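You operate a simulated robot arm through the tools that you are given. There is no shell and no other tool.

The job below is to be done with a simulated robot arm. You get a single attempt, and the scene is never put back.

TASK
Set the blue-deck stacker's rods to the job card's size and stack two trays that fit.
Fine: clamp open, rods to the mark, clamp shut; first the tray from the row away from the card, on it the one from the row by the card; both square.

Only the result counts: the job must be done as asked and must still hold three seconds after the hand-in. Knocking over, shifting, dropping, spilling or breaking anything else fails it.

THE ROBOT
A 7-joint arm with a two-finger parallel gripper, fixed in place. Base frame: the origin is on the floor under the middle of its stand, x ahead of it, y to its left, z up. Readings come in m, rad, newtons and seconds.
With the tool pointing down near the work surface it reaches from about 0.64 to 0.96 m from the base axis. Its first joint turns from -2.601 to 2.601 rad. Payload 3.43 kg.
Tool frame: the origin (TCP) lies between the finger pads and is the grasp point; the fingertips stand 0.03 m ahead of it; z points along the fingers, y is the line along which they close. Largest opening 0.094 m; finger width 0.028, thickness 0.01; the body of the gripper, 0.05 by 0.096 m, starts 0.055 m behind the TCP.
Orientation is that of the tool frame in the base frame, as a unit quaternion [w, x, y, z]. With the fingers straight down and closing along the base's y, the tool's x points along the base's -x, its y along +y and its z along -z.

THE INTERFACE
- The arm moves only by the tool play_rows. Its argument "rows" is a list of rows, each an object (a shift or turn left out is 0, a gripper value left out holds the last) with "grip": the closure in counts, from 0 (fully open) to 255 (shut); "offset": the shift along the tool's x, y, z in units of 100 mm (1.0 is 100 mm), a list of three; "turn": the turn, a rotation vector about the tool's x, y, z in units of 90 degrees (1.0 is 90 degrees), a list of three. In form: [{"grip": grip, "offset": [dx, dy, dz], "turn": [wx, wy, wz]}, ...]. A call has 1 to 20 rows; each row is the pose to reach, as a shift and turn from the pose commanded when the call began, along the tool's axes at that moment. A call with a number of a shift or a turn outside -1 to 1 is refused whole. A row lasts 0.2 s, in which the tool goes at most 0.05 m and 0.15 rad; a call with a longer step from one row to the next is refused whole, and so is a gripper value outside its range. Where a pose cannot be reached the arm comes as near as it can. A force on the tool above 40 N (or 10 N above the force at the start of the call, whichever is more), or a blocked arm, ends the call early, and 0.2 s more pass. Each finger travels about 0.045 m/s and halts on what it meets, pressing with about 31 N; the grip force reading is that of the motor and also rises with nothing between the fingers. The clock runs only during rows and for 0.2 s after the last one: add rows that repeat a pose to give the fingers time. The reply holds the time, the measured pose of the TCP, the force on the tool along the base axes, the opening and the grip force, in the units named above and with some noise, with the torque about the TCP (base axes, N m) and any sound that the robot's microphone picked up, and new pictures: "show" is both (left out), scene, wrist or none.
- Cameras (640 x 400 px; columns grow to the right, rows downward): "scene" is fixed at [0.3934, -0.5009, 1.3459]; the picture's right is [0.95, -0.30, 0.00], its down [-0.11, -0.33, -0.94] and it looks along [0.28, 0.89, -0.35] (base axes); focal length 321 px, centre (320, 200). "wrist" rides on the gripper at [0.076, 0.014, -0.103] in the tool frame; the picture's right is [-0.18, 0.98, 0.00], its down [-0.75, -0.14, -0.64] and it looks along [-0.63, -0.12, 0.77] (tool axes); focal length 243 px, centre (320, 200).
- locate(camera, pixels): for up to 12 pixels [column, row] of the newest picture of that camera ("zoom" is the newest enlarged one), the place [x, y, z] in the base frame of the surface seen there, good to about 0.002 m, but the place of the scene camera against the robot may be out by one fixed shift of up to 0.018 m in any direction. The clock stands still meanwhile.
- close_up(camera, box): a new picture of the part [left, top, right, bottom] of that camera's present view, enlarged. The clock stands still meanwhile.
- finish_job(): hands the job in; it is judged then, once.

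Open the gripper and draw the arm clear of the work before you hand the job in, unless the task says otherwise.

The tools are called after "Request:" by a JSON object that holds its "api" and its "payload". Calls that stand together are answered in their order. play_rows: Moves the arm, as the interface text tells. Its arguments: {"type":"object","properties":{"rows":{"type":"array"},"show":{"type":"string","enum":["both","scene","wrist","none"]}},"required":["rows"]} The other tools are called the same way: locate (camera, pixels) gives the place of the surface under pixels of a picture; close_up (camera, box) takes an enlarged picture of a part of a camera's view; finish_job () hands the job in.

At the start:

```text
time: 0.0
eef_pos: [0.7923, 0.5893, 1.1189]
orientation: [0.0, 0.0, 1.0, 0.0]
ft_force: [0.5, 0.1, 0.1]
moment: [0.01, -0.01, 0.04]
width: 0.0938
grasp_force: 0.1
```

scene: 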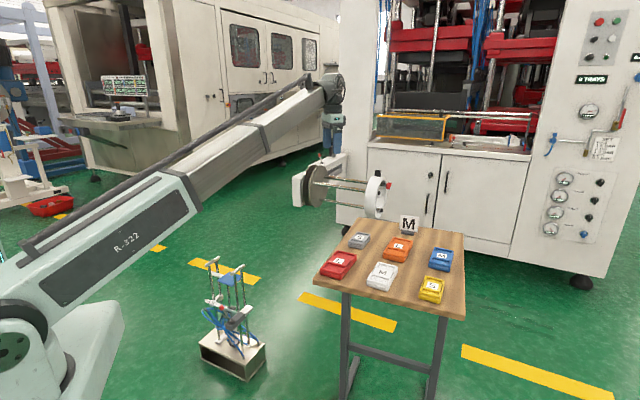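
wrist: 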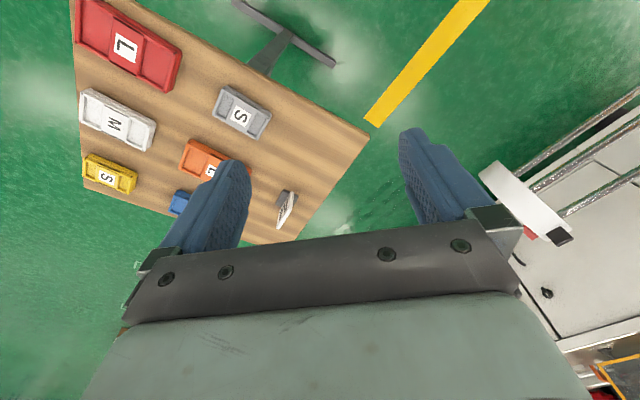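

The scene picture shows a table with trays around (390,265), a job card "M" at (409,224), a machine with horizontal rods at (350,185), and a small stacker with a blue deck at (232,290). I take enlarged views to understand the parts.

Request:
{"api": "close_up", "payload": {"camera": "scene", "box": [180, 240, 290, 390]}}

Request:
{"api": "close_up", "payload": {"camera": "scene", "box": [300, 200, 480, 320]}}

Request:
{"api": "close_up", "payload": {"camera": "scene", "box": [280, 130, 460, 240]}}

```text
2.67 times, centred on (235, 315) of scene
```

zoom: 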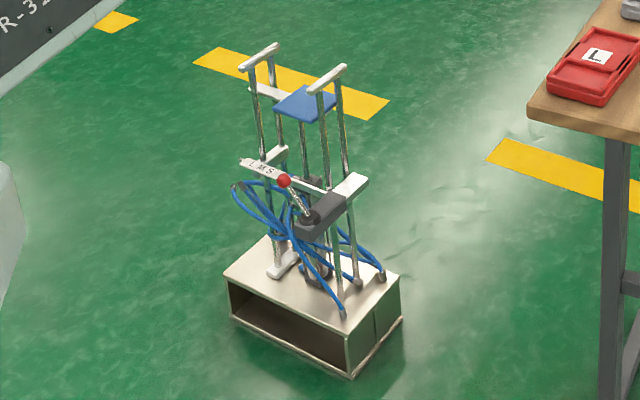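

```text
3.33 times, centred on (390, 260) of scene
```

zoom: 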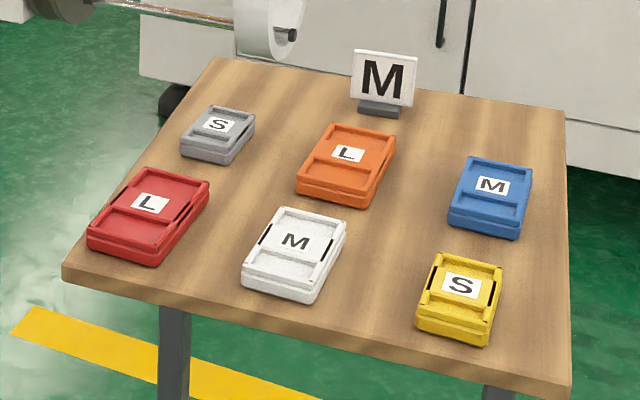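

```text
3.56 times, centred on (370, 185) of scene
```

zoom: 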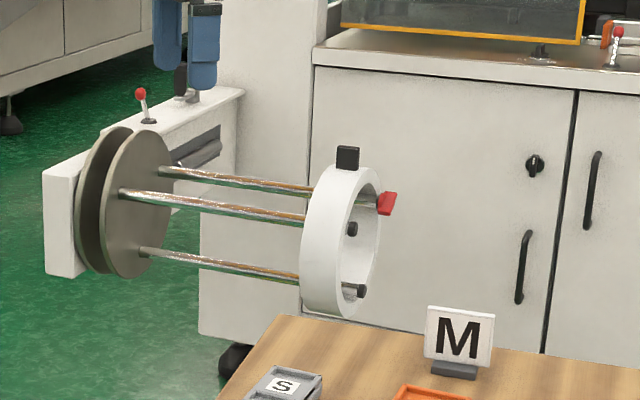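

The stacker has four rods, a blue deck, a scale "L M S" and a lever with a red ball. I get positions of these and of the trays.

Request:
{"api": "close_up", "payload": {"camera": "scene", "box": [200, 250, 264, 310]}}

Request:
{"api": "locate", "payload": {"camera": "scene", "pixels": [[409, 224], [359, 241], [397, 250], [440, 259], [338, 265], [381, 276], [431, 290], [350, 223], [463, 236], [465, 318], [317, 280]]}}

```text
6.67 times, centred on (232, 280) of scene
```

zoom: 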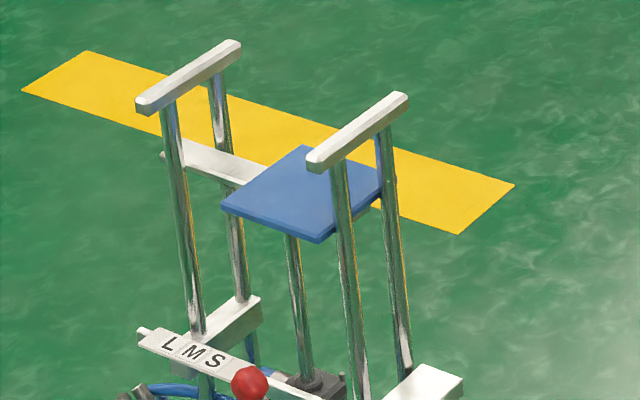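

```text
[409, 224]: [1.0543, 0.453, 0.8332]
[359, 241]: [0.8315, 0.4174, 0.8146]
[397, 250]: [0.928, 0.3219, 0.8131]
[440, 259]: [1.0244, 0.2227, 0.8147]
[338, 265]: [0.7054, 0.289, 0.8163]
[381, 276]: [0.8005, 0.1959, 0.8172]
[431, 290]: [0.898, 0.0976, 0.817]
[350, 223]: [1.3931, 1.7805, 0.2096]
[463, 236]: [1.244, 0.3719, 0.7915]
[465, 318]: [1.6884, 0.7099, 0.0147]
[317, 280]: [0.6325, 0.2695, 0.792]
```

Now the stacker's geometry from this enlarged picture (rod tops at (150,105), (230,45), (320,165), (400,100); deck (300,195); letters; ball at (250,382)).

Request:
{"api": "locate", "payload": {"camera": "zoom", "pixels": [[145, 103], [232, 46], [318, 160], [400, 100], [300, 195], [225, 207], [302, 147], [320, 238], [250, 382], [170, 345], [193, 352], [215, 361]]}}

Request:
{"api": "close_up", "payload": {"camera": "scene", "box": [195, 290, 275, 385]}}

```text
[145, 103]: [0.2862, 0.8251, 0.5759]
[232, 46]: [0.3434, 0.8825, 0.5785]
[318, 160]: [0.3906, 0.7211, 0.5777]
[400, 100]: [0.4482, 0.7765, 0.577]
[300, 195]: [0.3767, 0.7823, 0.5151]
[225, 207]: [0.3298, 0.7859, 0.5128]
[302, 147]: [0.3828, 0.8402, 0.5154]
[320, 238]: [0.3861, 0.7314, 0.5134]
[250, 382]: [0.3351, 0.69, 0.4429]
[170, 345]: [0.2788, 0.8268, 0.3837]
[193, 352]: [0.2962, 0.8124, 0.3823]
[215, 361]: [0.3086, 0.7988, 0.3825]
```

```text
4.21 times, centred on (235, 338) of scene
```

zoom: 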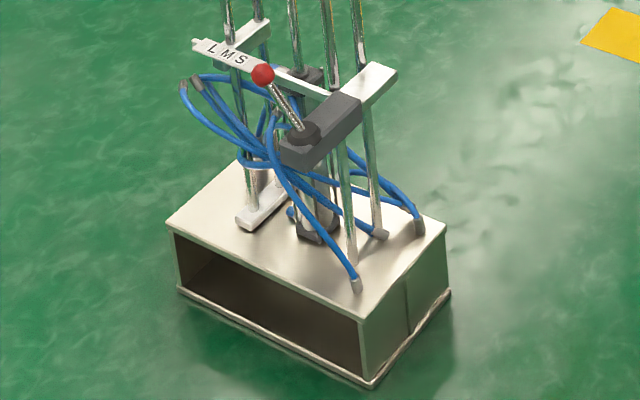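

The stacker's sliding parts need a closer look; first I check the unshifted wrist-camera positions of what it sees now (white tray (118,122), card (286,208), blue (180,203), yellow (108,175)).

Request:
{"api": "locate", "payload": {"camera": "wrist", "pixels": [[116, 121], [107, 177], [179, 203], [240, 114], [205, 160], [127, 46], [286, 210], [369, 130], [76, 100], [282, 240]]}}

Request:
{"api": "close_up", "payload": {"camera": "wrist", "box": [60, 60, 260, 230]}}

Request:
{"api": "locate", "payload": {"camera": "scene", "pixels": [[338, 265], [381, 272], [431, 286], [359, 237], [397, 246], [440, 255], [409, 224]]}}

```text
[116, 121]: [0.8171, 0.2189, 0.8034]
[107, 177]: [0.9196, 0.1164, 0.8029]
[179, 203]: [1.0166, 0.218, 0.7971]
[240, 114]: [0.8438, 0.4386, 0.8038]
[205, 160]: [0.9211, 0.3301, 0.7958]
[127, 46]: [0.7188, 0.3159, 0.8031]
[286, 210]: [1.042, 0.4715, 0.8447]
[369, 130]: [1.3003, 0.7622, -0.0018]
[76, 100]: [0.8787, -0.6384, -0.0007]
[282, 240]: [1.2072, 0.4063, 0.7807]
```

```text
2.35 times, centred on (160, 145) of wrist
```

zoom: 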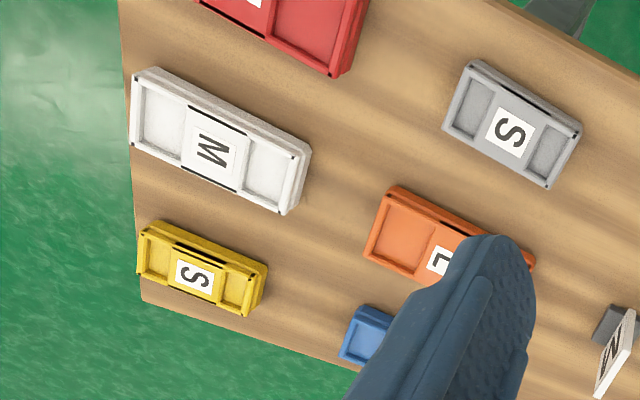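

```text
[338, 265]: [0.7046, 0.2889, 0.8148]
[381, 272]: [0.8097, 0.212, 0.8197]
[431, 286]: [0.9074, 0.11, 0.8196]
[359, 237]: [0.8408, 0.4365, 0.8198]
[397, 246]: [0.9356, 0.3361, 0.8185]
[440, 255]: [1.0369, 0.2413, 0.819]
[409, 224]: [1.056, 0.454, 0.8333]
```

The wrist view agrees with the scene view up to about -0.016 m in z. I move toward the stacker along a line (base -x, down) to look at its clamp and scale from the robot's side.

Request:
{"api": "play_rows", "payload": {"rows": [{"grip": 0, "offset": [0.333, 0.013, 0.24]}, {"offset": [0.667, 0.027, 0.48]}, {"offset": [1.0, 0.04, 0.72]}], "show": "none"}}

Request:
{"api": "play_rows", "payload": {"rows": [{"offset": [0.333, 0.013, 0.24]}, {"offset": [0.667, 0.027, 0.48]}, {"offset": [1.0, 0.04, 0.72]}], "show": "none"}}

Request:
{"api": "play_rows", "payload": {"rows": [{"offset": [0.333, 0.013, 0.24]}, {"offset": [0.667, 0.027, 0.48]}, {"offset": [1.0, 0.04, 0.72]}], "show": "both"}}

```text
time: 0.8
eef_pos: [0.6954, 0.5924, 1.0471]
orientation: [0.001, 0.0, 1.0, 0.0]
ft_force: [-0.2, 0.9, 0.1]
moment: [-0.01, 0.01, -0.05]
width: 0.0942
grasp_force: 0.0
```

```text
time: 1.6
eef_pos: [0.5929, 0.5967, 0.9746]
orientation: [0.0, 0.0, 1.0, 0.0]
ft_force: [0.2, -0.3, 0.2]
moment: [0.0, -0.01, 0.0]
width: 0.094
grasp_force: 0.0
```

```text
time: 2.4
eef_pos: [0.493, 0.6012, 0.9013]
orientation: [-0.001, 0.0, 1.0, 0.0]
ft_force: [-0.2, -0.6, 0.6]
moment: [-0.04, 0.01, 0.0]
width: 0.0938
grasp_force: 0.1
```

scene: 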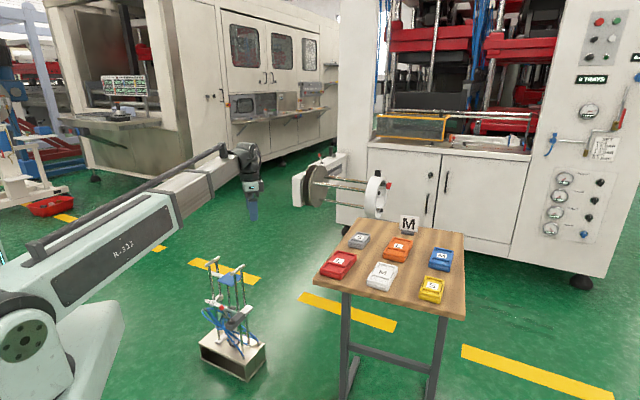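
wrist: 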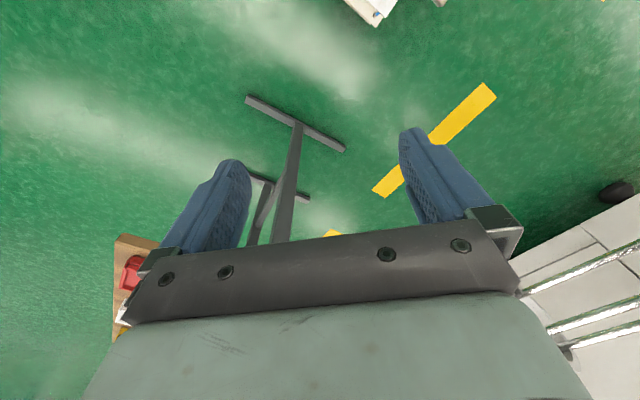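

The useful part of the wrist view lies above row 220 and looks nearly straight down, so I place the TCP almost above the stacker at z≈0.75, yawed 56° to face across the rods.

Request:
{"api": "play_rows", "payload": {"rows": [{"offset": [0.13, 0.093, 0.107], "turn": [0, 0, -0.089]}, {"offset": [0.26, 0.186, 0.214], "turn": [0, 0, -0.178]}, {"offset": [0.39, 0.28, 0.32], "turn": [0, 0, -0.267]}, {"offset": [0.52, 0.372, 0.43], "turn": [0, 0, -0.356]}, {"offset": [0.65, 0.465, 0.536], "turn": [0, 0, -0.445]}, {"offset": [0.78, 0.56, 0.64], "turn": [0, 0, -0.534]}, {"offset": [0.9, 0.65, 0.75], "turn": [0, 0, -0.622]}], "show": "none"}}

Request:
{"api": "play_rows", "payload": {"rows": [{"offset": [-0.025, 0.333, 0.25]}, {"offset": [-0.05, 0.667, 0.5]}, {"offset": [-0.075, 1.0, 0.75]}], "show": "both"}}

```text
time: 4.0
eef_pos: [0.4042, 0.6655, 0.8266]
orientation: [0.0, -0.471, 0.882, 0.001]
ft_force: [0.4, 0.0, -0.2]
moment: [0.01, -0.02, -0.05]
width: 0.0939
grasp_force: 0.0
```

```text
time: 4.8
eef_pos: [0.3259, 0.7274, 0.7532]
orientation: [0.001, -0.469, 0.883, 0.001]
ft_force: [0.1, -0.5, 0.1]
moment: [-0.02, 0.0, -0.01]
width: 0.0939
grasp_force: 0.0
```

scene: 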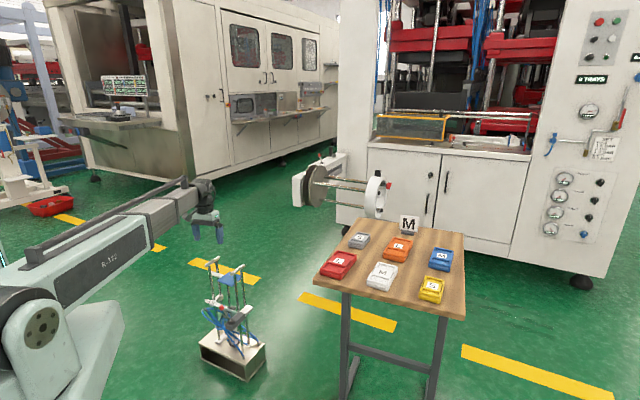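
wrist: 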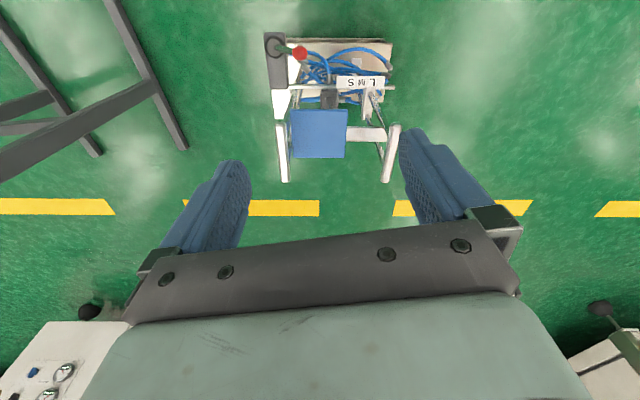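

The wrist camera now sees the stacker at columns 260–400, rows 30–185. I enlarge it and locate its parts.

Request:
{"api": "close_up", "payload": {"camera": "wrist", "box": [250, 20, 410, 190]}}

Request:
{"api": "close_up", "payload": {"camera": "wrist", "box": [300, 60, 410, 150]}}

```text
2.35 times, centred on (330, 105) of wrist
```

zoom: 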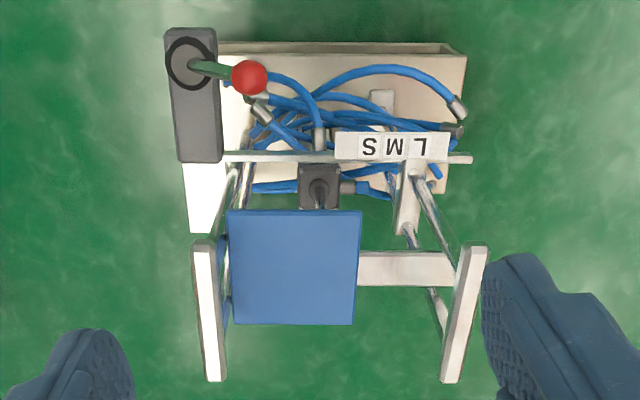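

```text
4.44 times, centred on (355, 105) of wrist
```

zoom: 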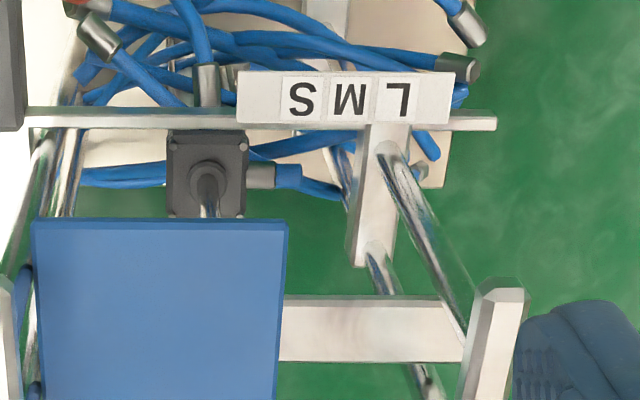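

I locate the rail, plate, crossbar, deck and bar in this enlarged picture.

Request:
{"api": "locate", "payload": {"camera": "zoom", "pixels": [[300, 97], [348, 97], [395, 97], [243, 97], [450, 97], [490, 122], [372, 180], [360, 255], [385, 150], [330, 325], [450, 330], [500, 300]]}}

Request:
{"api": "locate", "payload": {"camera": "wrist", "pixels": [[300, 53], [278, 45], [268, 60], [286, 80], [320, 133], [283, 130], [286, 181], [396, 127], [387, 181], [345, 112], [344, 156], [292, 157]]}}

```text
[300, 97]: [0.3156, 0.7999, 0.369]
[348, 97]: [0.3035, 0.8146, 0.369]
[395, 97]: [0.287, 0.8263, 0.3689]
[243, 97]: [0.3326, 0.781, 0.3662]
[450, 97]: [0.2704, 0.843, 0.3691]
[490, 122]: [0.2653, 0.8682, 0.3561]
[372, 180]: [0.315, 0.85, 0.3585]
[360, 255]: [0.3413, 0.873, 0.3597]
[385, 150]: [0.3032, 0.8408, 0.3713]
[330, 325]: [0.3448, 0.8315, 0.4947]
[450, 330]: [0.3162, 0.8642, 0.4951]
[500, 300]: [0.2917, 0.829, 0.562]
```

```text
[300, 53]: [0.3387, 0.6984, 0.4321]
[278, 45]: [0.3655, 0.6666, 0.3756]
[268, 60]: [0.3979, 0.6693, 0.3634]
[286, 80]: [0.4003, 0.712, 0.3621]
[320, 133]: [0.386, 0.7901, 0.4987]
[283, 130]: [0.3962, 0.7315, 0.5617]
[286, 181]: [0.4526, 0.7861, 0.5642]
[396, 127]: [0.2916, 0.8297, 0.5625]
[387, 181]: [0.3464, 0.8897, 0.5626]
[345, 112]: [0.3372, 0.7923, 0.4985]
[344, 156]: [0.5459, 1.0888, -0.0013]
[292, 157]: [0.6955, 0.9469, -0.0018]
```

The rods (top bar at (396,127)–(387,181)) stand at the L mark; M is 20 mm toward the deck. Now I inspect the clamp lever more closely in both cameras.

Request:
{"api": "close_up", "payload": {"camera": "wrist", "box": [255, 25, 325, 75]}}

Request:
{"api": "close_up", "payload": {"camera": "scene", "box": [205, 290, 260, 335]}}

```text
8.00 times, centred on (290, 50) of wrist
```

zoom: 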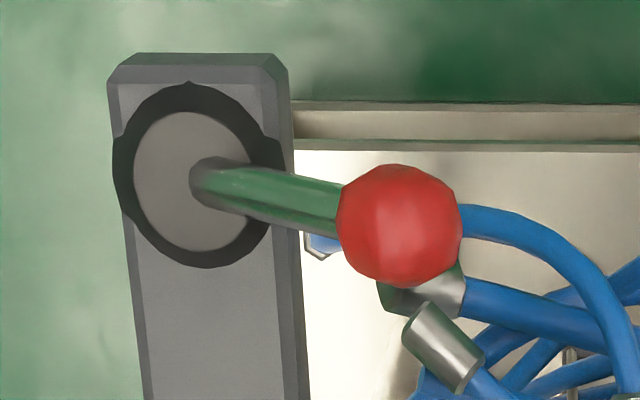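

```text
8.89 times, centred on (232, 312) of scene
```

zoom: 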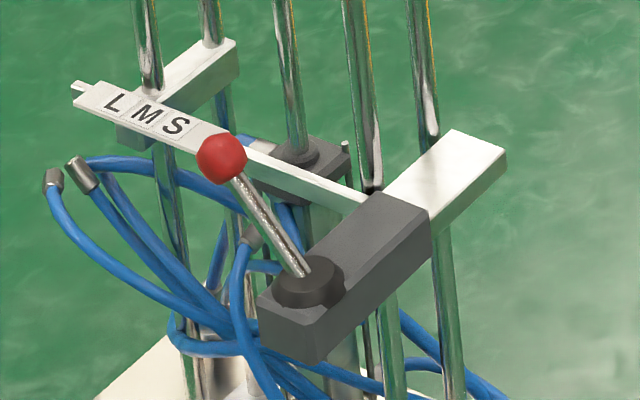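

The lever pivots on a boss at about (0.366,0.669) and its ball (wrist px (300,53)) sits at about (0.340,0.699,0.42), pointing along the rail; it should swing outward. I turn the tool so that the fingers close across the lever (yaw -45°) while hovering high above it.

Request:
{"api": "play_rows", "payload": {"rows": [{"offset": [0.05, -0.04, 0], "turn": [0, 0, 0.086]}, {"offset": [0.1, -0.07, 0], "turn": [0, 0, 0.172]}, {"offset": [0.15, -0.1, 0], "turn": [0, 0, 0.258]}, {"offset": [0.2, -0.14, 0], "turn": [0, 0, 0.344]}, {"offset": [0.25, -0.18, 0], "turn": [0, 0, 0.43]}, {"offset": [0.3, -0.21, 0], "turn": [0, 0, 0.516]}, {"offset": [0.32, -0.24, 0], "turn": [0, 0, 0.6]}], "show": "none"}}

Request:
{"api": "play_rows", "payload": {"rows": [{"turn": [0, 0, 0.087]}, {"turn": [0, 0, 0.174]}, {"turn": [0, 0, 0.261]}, {"turn": [0, 0, 0.348]}, {"turn": [0, 0, 0.435]}, {"turn": [0, 0, 0.522]}], "show": "both"}}

```text
time: 6.4
eef_pos: [0.3259, 0.6878, 0.7531]
orientation: [0.0, -0.016, 1.0, 0.0]
ft_force: [-0.7, -0.3, -0.9]
moment: [-0.03, 0.02, 0.01]
width: 0.0939
grasp_force: 0.1
```

```text
time: 7.8
eef_pos: [0.3252, 0.6888, 0.7524]
orientation: [0.0, 0.385, 0.923, 0.0]
ft_force: [-0.3, 0.2, 0.1]
moment: [0.02, -0.02, -0.02]
width: 0.0937
grasp_force: 0.2
```

scene: 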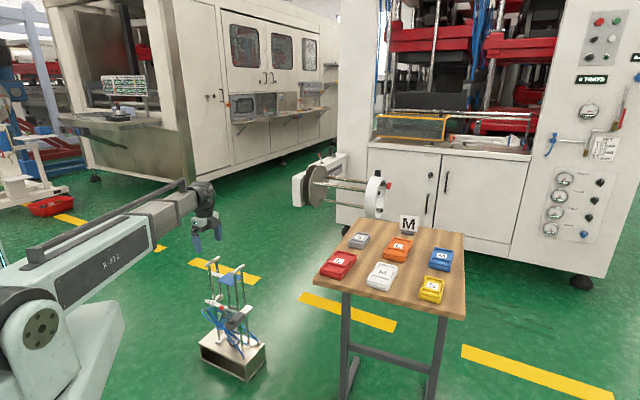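
wrist: 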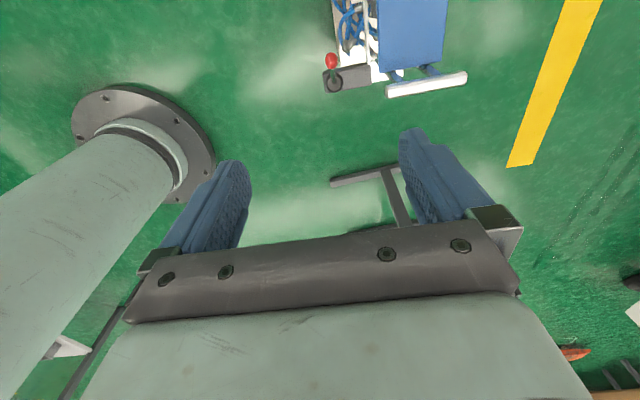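

The tool is now yawed -45°; the ball is at (331,60) and the boss at (334,83) in the wrist view. I locate them again for precision.

Request:
{"api": "locate", "payload": {"camera": "wrist", "pixels": [[331, 59], [331, 66], [334, 84], [327, 84], [341, 84], [353, 77], [371, 76], [389, 92], [467, 79]]}}

Request:
{"api": "close_up", "payload": {"camera": "wrist", "box": [310, 40, 390, 100]}}

```text
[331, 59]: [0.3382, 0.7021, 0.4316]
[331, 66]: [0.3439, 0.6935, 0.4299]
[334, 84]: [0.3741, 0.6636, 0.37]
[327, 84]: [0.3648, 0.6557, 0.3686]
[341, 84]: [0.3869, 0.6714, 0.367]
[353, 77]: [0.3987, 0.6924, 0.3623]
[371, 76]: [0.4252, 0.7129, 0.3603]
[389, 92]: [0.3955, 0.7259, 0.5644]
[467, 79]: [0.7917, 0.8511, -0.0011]
```

```text
6.67 times, centred on (350, 70) of wrist
```

zoom: 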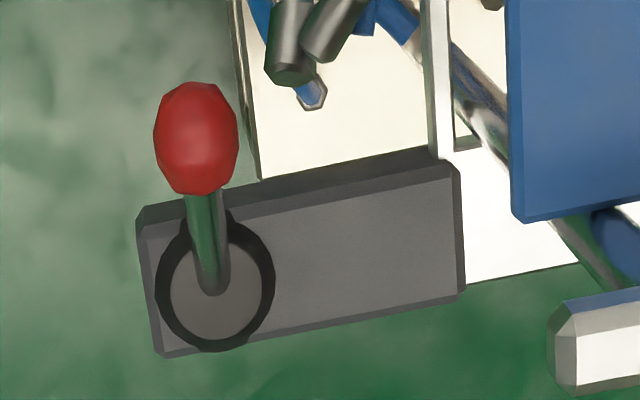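

Boss centre ≈ (0.368,0.667), ball centre ≈ (0.341,0.699,0.422). I part-close the fingers to about 0.06 m and descend beside the ball, offset to the robot's side so the far finger can push it outward.

Request:
{"api": "play_rows", "payload": {"rows": [{"grip": 92, "offset": [-0.04, 0.03, 0.4]}, {"offset": [-0.04, 0.03, 0.8]}, {"offset": [-0.04, 0.03, 1.0]}], "show": "none"}}

Request:
{"api": "play_rows", "payload": {"rows": [{"offset": [0, 0, 0.4]}, {"offset": [0, 0, 0.8]}, {"offset": [0, 0, 1.0]}], "show": "both"}}

```text
time: 8.6
eef_pos: [0.3315, 0.6879, 0.6521]
orientation: [0.0, 0.382, 0.924, 0.0]
ft_force: [-0.4, 0.1, 0.8]
moment: [0.01, 0.02, -0.01]
width: 0.0602
grasp_force: 0.0
```

```text
time: 9.4
eef_pos: [0.331, 0.6883, 0.5518]
orientation: [0.0, 0.382, 0.924, 0.0]
ft_force: [0.6, 0.1, -0.3]
moment: [-0.03, 0.01, 0.0]
width: 0.06
grasp_force: 0.1
```

scene: 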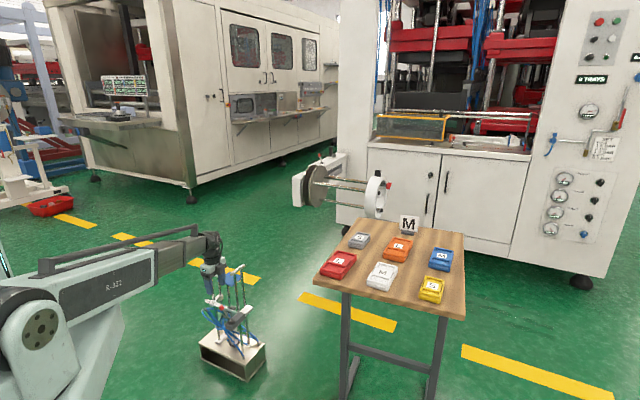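
wrist: 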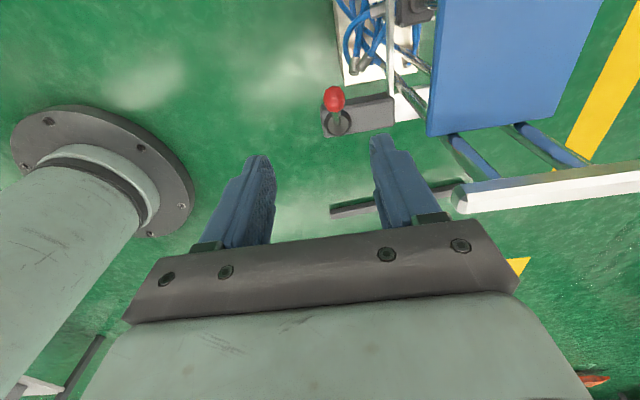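

The ball at (334,100) lies between the fingertips' lines; I re-check its location and the nearest rod/bar (462,197) before descending further.

Request:
{"api": "locate", "payload": {"camera": "wrist", "pixels": [[334, 96], [334, 104], [337, 122], [454, 150], [455, 205], [395, 112]]}}

Request:
{"api": "close_up", "payload": {"camera": "wrist", "box": [290, 60, 480, 220]}}

```text
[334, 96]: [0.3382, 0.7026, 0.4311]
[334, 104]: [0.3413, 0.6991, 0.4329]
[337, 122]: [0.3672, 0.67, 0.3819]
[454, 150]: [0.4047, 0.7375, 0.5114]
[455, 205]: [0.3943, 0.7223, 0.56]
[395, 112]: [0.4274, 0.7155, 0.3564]
```

```text
2.50 times, centred on (385, 140) of wrist
```

zoom: 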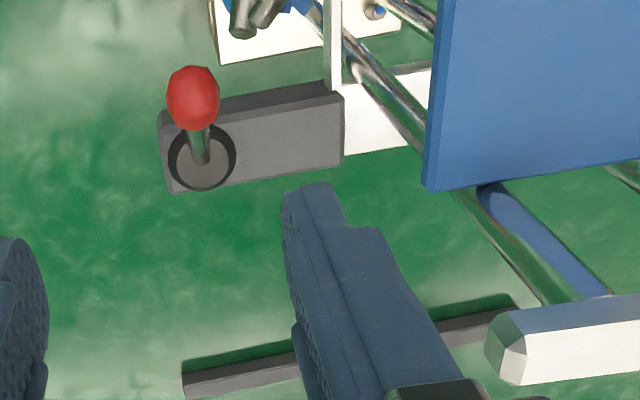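

Clearances are fine (bar end at v≈0.79, hand edge at v≈0.77). I descend to ball height in small steps.

Request:
{"api": "play_rows", "payload": {"rows": [{"offset": [0, 0, 0.3]}, {"offset": [0, 0, 0.6]}, {"offset": [0, 0, 0.8]}, {"offset": [0, 0, 1.0]}], "show": "wrist"}}

Request:
{"api": "play_rows", "payload": {"rows": [{"offset": [0, 0, 0.1]}, {"offset": [0, 0, 0.22]}], "show": "both"}}

```text
time: 10.4
eef_pos: [0.332, 0.6881, 0.4525]
orientation: [0.001, 0.383, 0.924, 0.0]
ft_force: [0.2, -0.1, -0.2]
moment: [0.02, 0.0, -0.02]
width: 0.0603
grasp_force: 0.0
```

wrist: 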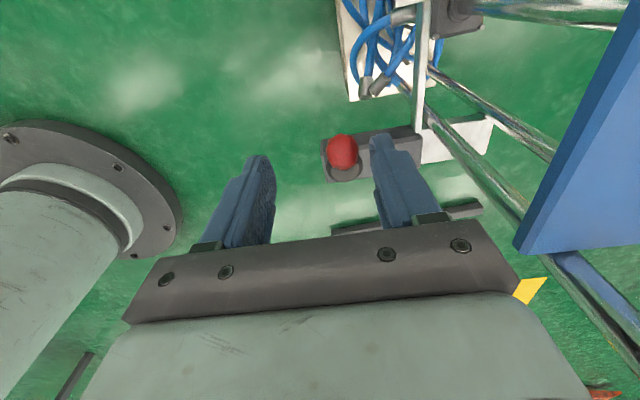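

```text
time: 11.0
eef_pos: [0.3299, 0.6893, 0.4305]
orientation: [0.0, 0.383, 0.924, -0.001]
ft_force: [-0.6, 0.9, -0.2]
moment: [0.02, 0.02, -0.01]
width: 0.06
grasp_force: 0.0
```

scene: 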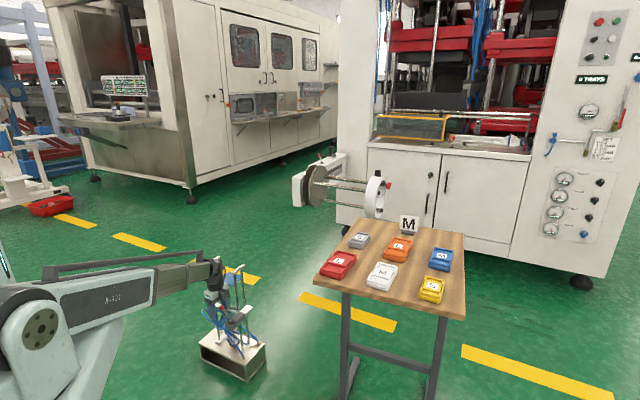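
wrist: 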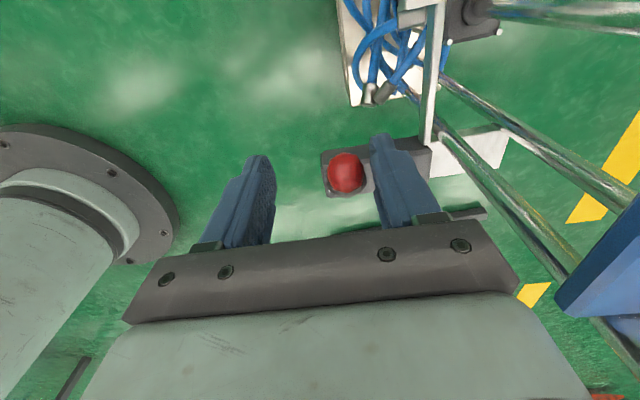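

The ball (345,172) is between the fingers. I push it gently in tool -y (toward the robot) in a few millimetre steps and read the force.

Request:
{"api": "play_rows", "payload": {"rows": [{"offset": [0, -0.03, 0]}, {"offset": [0, -0.06, 0]}, {"offset": [0, -0.09, 0]}, {"offset": [0, -0.12, 0]}], "show": "wrist"}}

```text
time: 12.0
eef_pos: [0.3219, 0.6797, 0.4319]
orientation: [0.0, 0.382, 0.924, 0.0]
ft_force: [1.5, 6.0, 4.9]
moment: [0.21, -0.14, 0.06]
width: 0.0634
grasp_force: 2.9
```

wrist: 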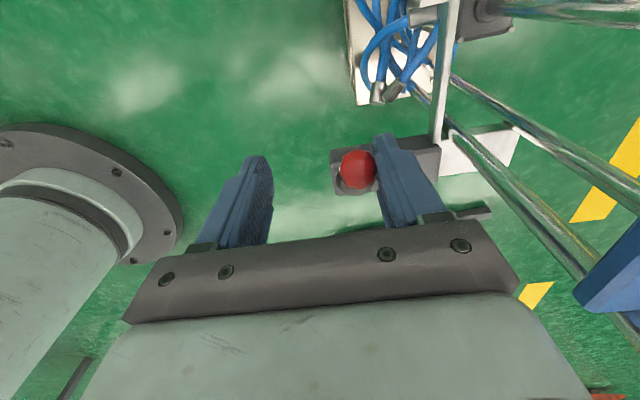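

Contact: about 6 N and the finger gave 3 mm. I check whether the ball moved from (0.340,0.699).

Request:
{"api": "locate", "payload": {"camera": "wrist", "pixels": [[357, 168], [350, 168], [364, 168], [340, 188], [360, 160]]}}

Request:
{"api": "close_up", "payload": {"camera": "wrist", "box": [310, 130, 450, 220]}}

```text
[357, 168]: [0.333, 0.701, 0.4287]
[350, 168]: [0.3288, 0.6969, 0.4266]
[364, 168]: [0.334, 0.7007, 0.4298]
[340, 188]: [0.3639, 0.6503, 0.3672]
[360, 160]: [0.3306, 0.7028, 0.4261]
```

```text
4.44 times, centred on (380, 175) of wrist
```

zoom: 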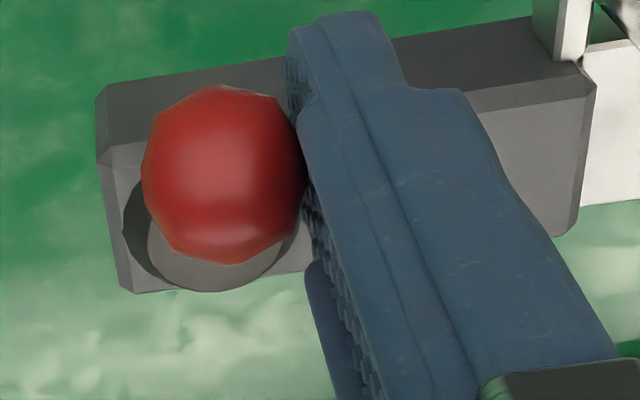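

The ball moved about 3 mm with it, seemingly. I push a further 8 mm the same way, reading force.

Request:
{"api": "play_rows", "payload": {"rows": [{"offset": [0, -0.02, 0]}, {"offset": [0, -0.04, 0]}, {"offset": [0, -0.06, 0]}, {"offset": [-0.01, -0.08, 0]}], "show": "wrist"}}

```text
time: 13.0
eef_pos: [0.3167, 0.6731, 0.4316]
orientation: [0.0, 0.383, 0.924, 0.0]
ft_force: [-3.5, 11.6, 8.7]
moment: [0.42, -0.08, 0.37]
width: 0.0632
grasp_force: 1.9
```

wrist: 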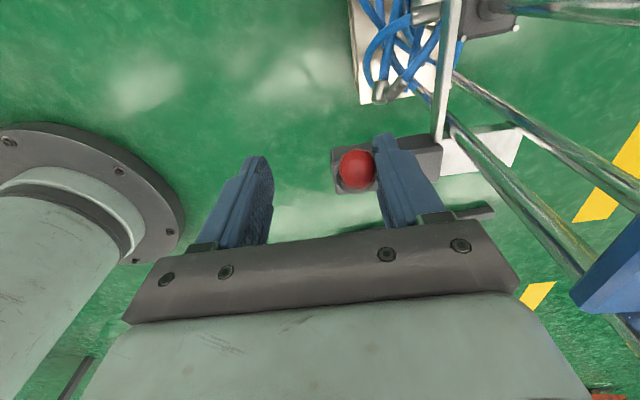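

The stacker's image barely changed while the hand moved 8 mm, so I check whether the stacker itself has moved, using fixed features.

Request:
{"api": "locate", "payload": {"camera": "wrist", "pixels": [[357, 166], [338, 190], [440, 138], [447, 60], [500, 130], [580, 290]]}}

Request:
{"api": "close_up", "payload": {"camera": "scene", "box": [180, 240, 290, 390]}}

Request:
{"api": "close_up", "payload": {"camera": "scene", "box": [200, 250, 264, 310]}}

```text
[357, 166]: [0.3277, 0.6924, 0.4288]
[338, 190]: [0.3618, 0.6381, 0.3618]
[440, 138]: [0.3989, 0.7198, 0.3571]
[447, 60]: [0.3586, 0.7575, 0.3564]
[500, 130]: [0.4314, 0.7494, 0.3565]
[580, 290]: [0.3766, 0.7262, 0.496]
```

```text
2.67 times, centred on (235, 315) of scene
```

zoom: 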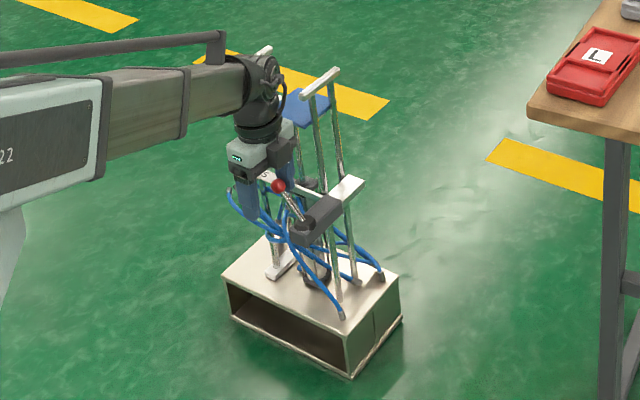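

```text
6.67 times, centred on (232, 280) of scene
```

zoom: 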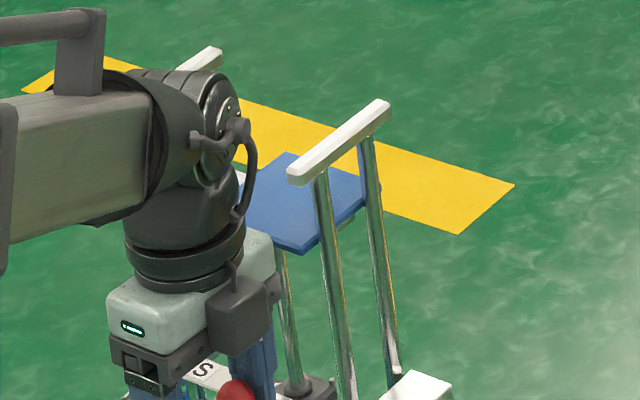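

The rods' top moved in the scene view (bar from (307–407,165–92) to (288–388,172–100)) while the base stayed: the stacker is tilting, the lever isn't turning. I back off slowly at once.

Request:
{"api": "play_rows", "payload": {"rows": [{"offset": [0, 0.01, 0]}, {"offset": [0, 0.02, 0]}, {"offset": [0, 0.03, 0]}, {"offset": [0, 0.04, 0]}, {"offset": [0, 0.05, 0]}, {"offset": [0, 0.06, 0]}, {"offset": [0, 0.07, 0]}, {"offset": [0, 0.08, 0]}, {"offset": [0, 0.09, 0]}, {"offset": [0, 0.1, 0]}, {"offset": [0, 0.11, 0]}, {"offset": [0, 0.12, 0]}, {"offset": [0, 0.13, 0]}, {"offset": [0, 0.14, 0]}, {"offset": [0, 0.15, 0]}, {"offset": [0, 0.16, 0]}, {"offset": [0, 0.17, 0]}, {"offset": [0, 0.18, 0]}], "show": "both"}}

Request:
{"api": "close_up", "payload": {"camera": "scene", "box": [180, 240, 290, 390]}}

Request:
{"api": "close_up", "payload": {"camera": "scene", "box": [200, 250, 264, 310]}}

```text
time: 16.8
eef_pos: [0.3298, 0.6844, 0.4309]
orientation: [0.0, 0.382, 0.924, 0.0]
ft_force: [0.3, -1.2, 0.0]
moment: [0.03, 0.0, 0.01]
width: 0.0601
grasp_force: 0.0
```

scene: 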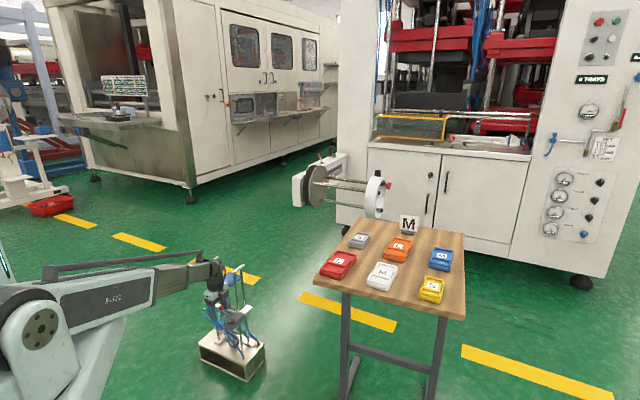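
wrist: 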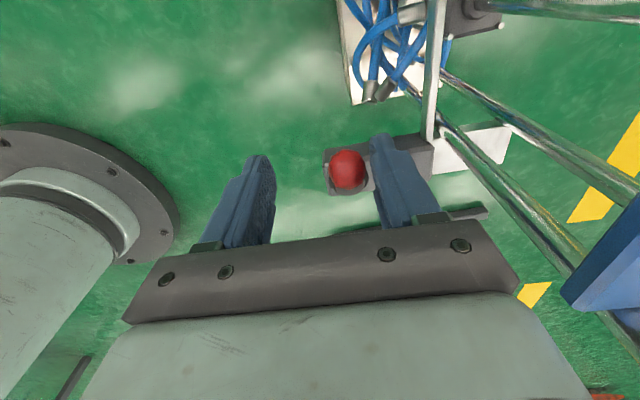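

```text
2.67 times, centred on (235, 315) of scene
```

zoom: 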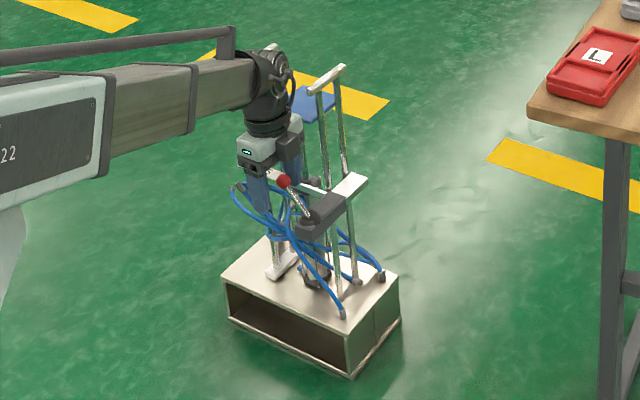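

```text
6.67 times, centred on (232, 280) of scene
```

zoom: 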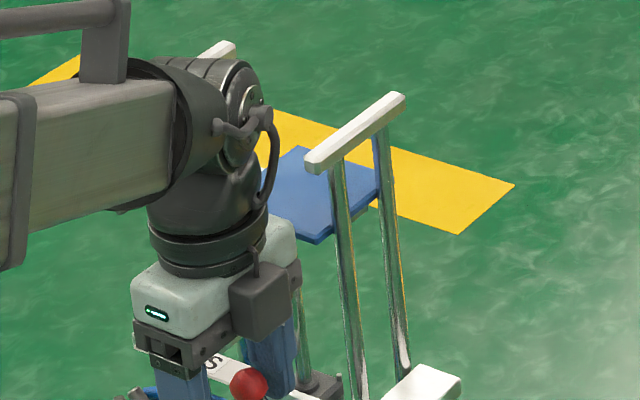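

The stacker is upright again and the hand is free (≈0 N). The lever did not yield toward the robot, so I raise the hand, turn it to yaw +45° and close the fingers to use them as a slim post for testing the other direction gently.

Request:
{"api": "play_rows", "payload": {"rows": [{"offset": [0, 0, -0.3]}, {"offset": [0, 0, -0.7]}, {"offset": [0, 0, -1.0]}], "show": "none"}}

Request:
{"api": "play_rows", "payload": {"rows": [{"grip": 255, "offset": [0, -0.03, 0], "turn": [0, 0, -0.09]}, {"offset": [0, -0.06, 0], "turn": [0, 0, -0.18]}, {"offset": [0, -0.09, 0], "turn": [0, 0, -0.27]}, {"offset": [0, -0.12, 0], "turn": [0, 0, -0.36]}, {"offset": [0, -0.15, 0], "turn": [0, 0, -0.45]}, {"offset": [0, -0.18, 0], "turn": [0, 0, -0.54]}, {"offset": [0, -0.18, 0], "turn": [0, 0, -0.63]}, {"offset": [0, -0.18, 0], "turn": [0, 0, -0.72]}, {"offset": [0, -0.18, 0], "turn": [0, 0, -0.81]}, {"offset": [0, -0.18, 0], "turn": [0, 0, -0.9]}, {"offset": [0, -0.18, 0], "turn": [0, 0, -0.98]}, {"offset": [0, -0.18, 0], "turn": [0, 0, -1.0]}], "show": "both"}}

```text
time: 17.6
eef_pos: [0.3286, 0.6861, 0.5307]
orientation: [0.0, 0.383, 0.924, 0.0]
ft_force: [0.3, 0.4, -0.5]
moment: [0.0, 0.03, -0.03]
width: 0.0602
grasp_force: 0.1
```

```text
time: 20.2
eef_pos: [0.3178, 0.6726, 0.5317]
orientation: [-0.001, -0.384, 0.924, 0.0]
ft_force: [-0.4, -0.6, 0.1]
moment: [0.01, 0.01, -0.03]
width: 0.0
grasp_force: 31.0
```

scene: 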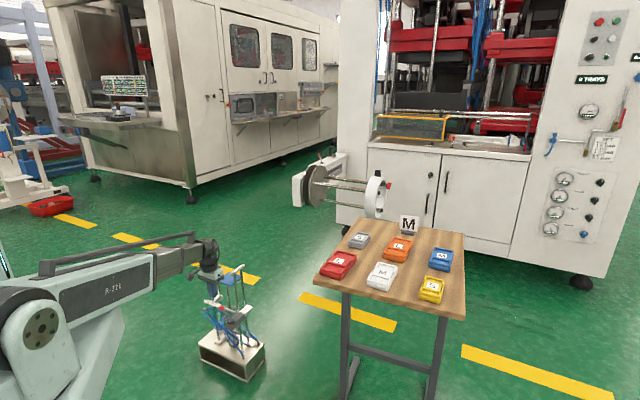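
wrist: 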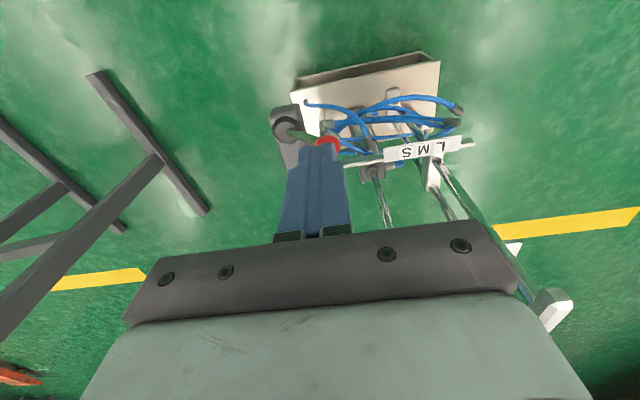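

I check the lever's present direction and the plate from this view (ball (326,143), boss (288,126)).

Request:
{"api": "close_up", "payload": {"camera": "wrist", "box": [260, 90, 380, 170]}}

Request:
{"api": "close_up", "payload": {"camera": "wrist", "box": [370, 90, 490, 190]}}

Request:
{"api": "locate", "payload": {"camera": "wrist", "pixels": [[327, 139], [288, 126], [280, 108], [441, 146], [424, 150], [407, 153], [432, 175], [320, 100], [430, 70]]}}

```text
5.00 times, centred on (320, 130) of wrist
```

zoom: 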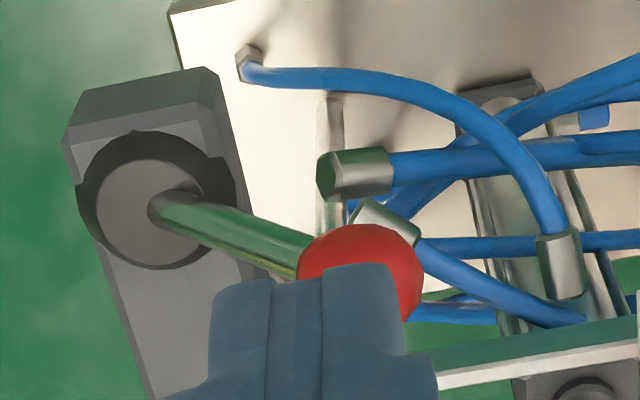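

```text
4.00 times, centred on (430, 140) of wrist
```

zoom: 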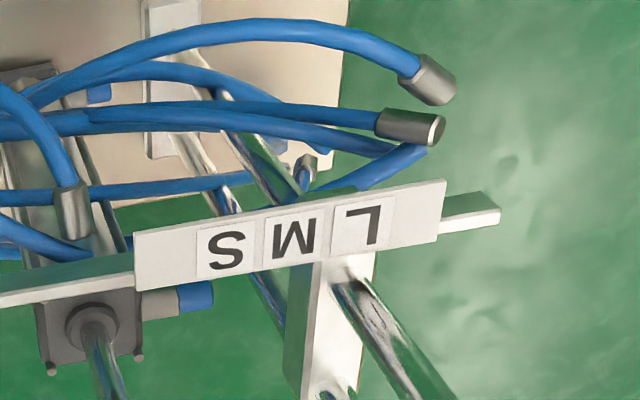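

```text
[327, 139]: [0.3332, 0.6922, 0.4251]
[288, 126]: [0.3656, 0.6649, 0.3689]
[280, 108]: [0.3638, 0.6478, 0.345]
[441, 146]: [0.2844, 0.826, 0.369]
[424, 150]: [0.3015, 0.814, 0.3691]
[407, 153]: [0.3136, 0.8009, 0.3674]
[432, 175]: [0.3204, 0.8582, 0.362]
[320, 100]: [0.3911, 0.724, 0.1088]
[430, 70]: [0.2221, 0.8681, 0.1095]
```

The crossbar sits at L still and the lever hasn't moved. I measure the stacker's base outline to judge how easily it tips in each direction.

Request:
{"api": "locate", "payload": {"camera": "wrist", "pixels": [[295, 97], [437, 64], [436, 80], [300, 78], [423, 54], [434, 95], [310, 130]]}}

Request:
{"api": "locate", "payload": {"camera": "scene", "pixels": [[201, 344], [244, 358], [263, 345], [216, 331], [246, 378], [265, 362], [203, 360]]}}

```text
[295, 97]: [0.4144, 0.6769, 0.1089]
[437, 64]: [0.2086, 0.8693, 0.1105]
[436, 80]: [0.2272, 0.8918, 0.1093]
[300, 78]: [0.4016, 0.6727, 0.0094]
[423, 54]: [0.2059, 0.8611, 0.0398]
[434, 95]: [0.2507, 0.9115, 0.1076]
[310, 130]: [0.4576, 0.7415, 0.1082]
```

```text
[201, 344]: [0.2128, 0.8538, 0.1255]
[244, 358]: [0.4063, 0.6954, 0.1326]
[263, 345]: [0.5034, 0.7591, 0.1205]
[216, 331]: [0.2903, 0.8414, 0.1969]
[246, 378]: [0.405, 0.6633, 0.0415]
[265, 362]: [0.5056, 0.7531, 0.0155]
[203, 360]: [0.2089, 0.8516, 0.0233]
```

The base spans v≈0.767–0.897, so sideways pushes above ~5 N tip it. I descend with the closed fingers on the robot's side of the ball, about 1 cm short of it.

Request:
{"api": "play_rows", "payload": {"rows": [{"offset": [0, 0, 0.3]}, {"offset": [0, 0, 0.6]}, {"offset": [0, 0, 0.8]}, {"offset": [0, 0, 0.95]}], "show": "wrist"}}

Request:
{"api": "play_rows", "payload": {"rows": [{"offset": [-0.03, 0, 0]}, {"offset": [-0.06, 0, 0]}, {"offset": [-0.08, 0, 0]}, {"offset": [-0.1, 0, 0]}], "show": "wrist"}}

```text
time: 21.2
eef_pos: [0.3186, 0.6731, 0.4364]
orientation: [0.001, -0.382, 0.924, 0.0]
ft_force: [0.0, 0.8, -0.8]
moment: [-0.05, 0.0, -0.03]
width: 0.0001
grasp_force: 30.9
```

wrist: 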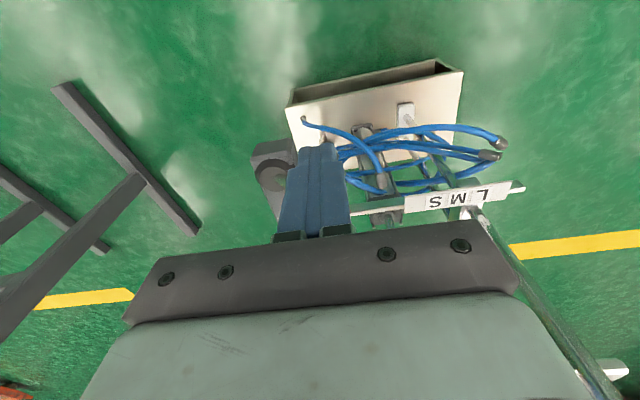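

```text
time: 22.2
eef_pos: [0.3247, 0.68, 0.4352]
orientation: [0.0, -0.382, 0.924, 0.0]
ft_force: [-3.0, -2.4, -0.3]
moment: [-0.04, 0.05, 0.01]
width: 0.0
grasp_force: 31.1
```

wrist: 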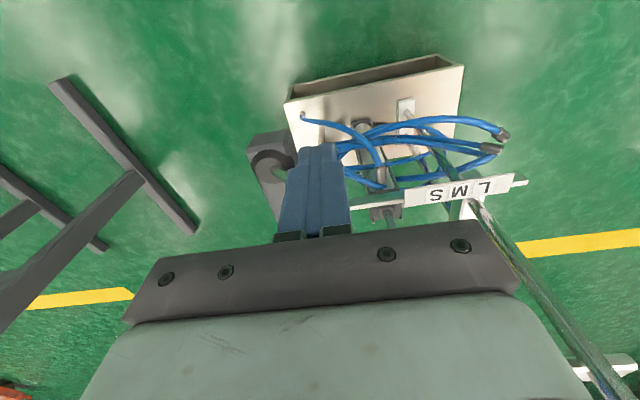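

Contact with the ball at about 3.8 N. I press 3 mm more in +v and compare the pictures for lever motion versus tilting.

Request:
{"api": "play_rows", "payload": {"rows": [{"offset": [-0.01, 0, 0]}, {"offset": [-0.02, 0, 0]}, {"offset": [-0.03, 0, 0]}], "show": "both"}}

Request:
{"api": "close_up", "payload": {"camera": "scene", "box": [200, 250, 264, 310]}}

Request:
{"api": "close_up", "payload": {"camera": "scene", "box": [205, 290, 260, 335]}}

```text
time: 23.0
eef_pos: [0.3266, 0.6813, 0.4368]
orientation: [0.001, -0.383, 0.924, 0.0]
ft_force: [-6.1, -7.4, 5.3]
moment: [-0.16, 0.08, 0.0]
width: 0.0001
grasp_force: 30.8
```

scene: 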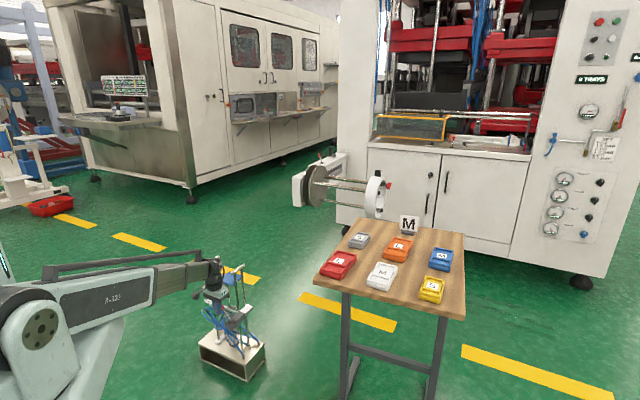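
wrist: 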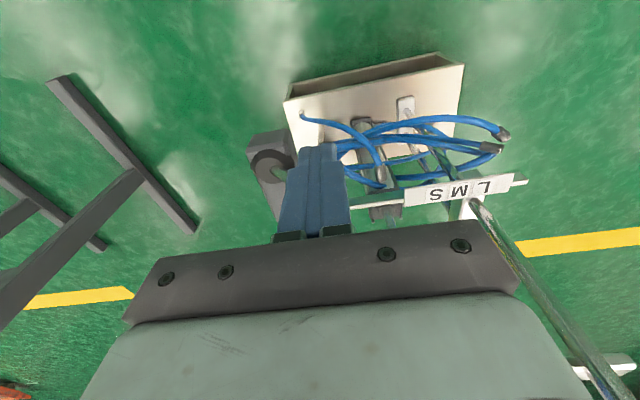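

```text
6.67 times, centred on (232, 280) of scene
```

zoom: 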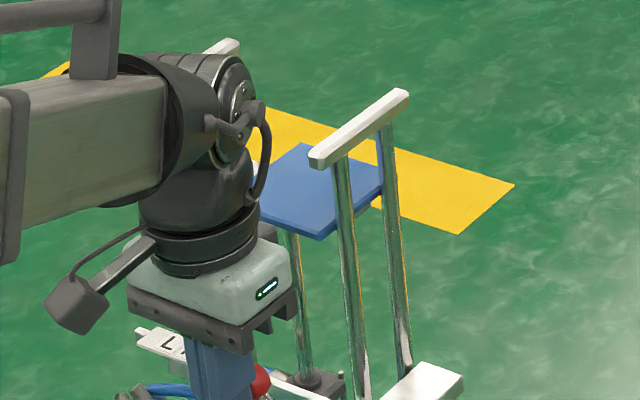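

```text
8.89 times, centred on (232, 312) of scene
```

zoom: 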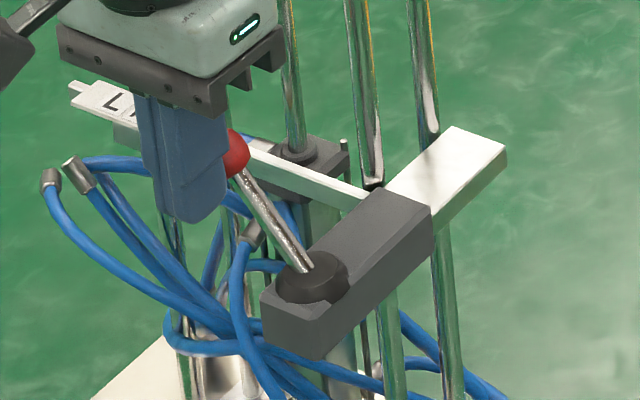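

Pushing +v only loads up (9.5 N) and starts to lean the stacker, so the lever doesn't swing that way either. I back off and go around to the scale side of the ball (−u), to test pushing the lever up and over along the rail.

Request:
{"api": "play_rows", "payload": {"rows": [{"offset": [0.02, 0, 0]}, {"offset": [0.05, 0, 0]}, {"offset": [0.1, 0, 0]}, {"offset": [0.16, 0, 0]}, {"offset": [0.16, 0.18, 0]}, {"offset": [0.16, 0.34, 0]}, {"offset": [0.0, 0.34, 0]}, {"offset": [-0.21, 0.34, 0]}, {"offset": [-0.21, 0.34, 0]}], "show": "both"}}

Request:
{"api": "close_up", "payload": {"camera": "scene", "box": [205, 290, 260, 335]}}

```text
time: 25.0
eef_pos: [0.3185, 0.7208, 0.4363]
orientation: [0.0, -0.383, 0.924, 0.0]
ft_force: [0.0, -0.9, 0.0]
moment: [0.01, -0.05, 0.03]
width: 0.0
grasp_force: 31.0
```

scene: 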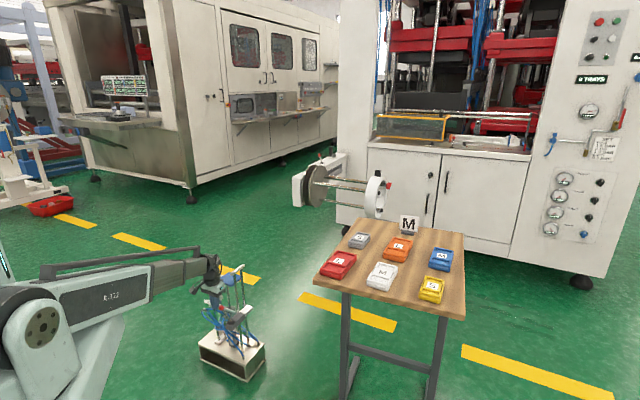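
wrist: 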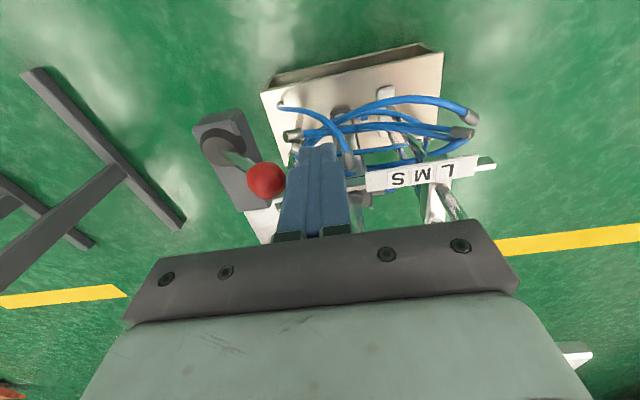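

```text
8.89 times, centred on (232, 312) of scene
```

zoom: 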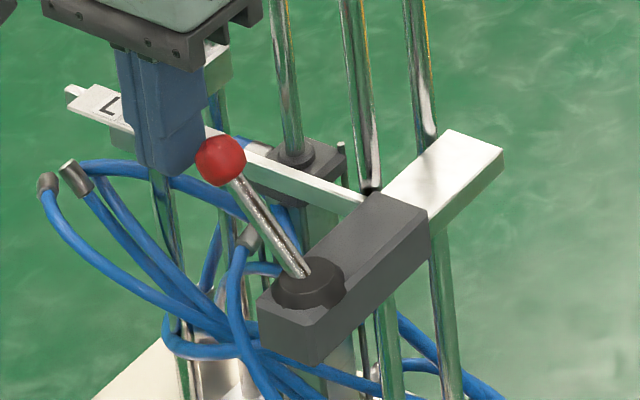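

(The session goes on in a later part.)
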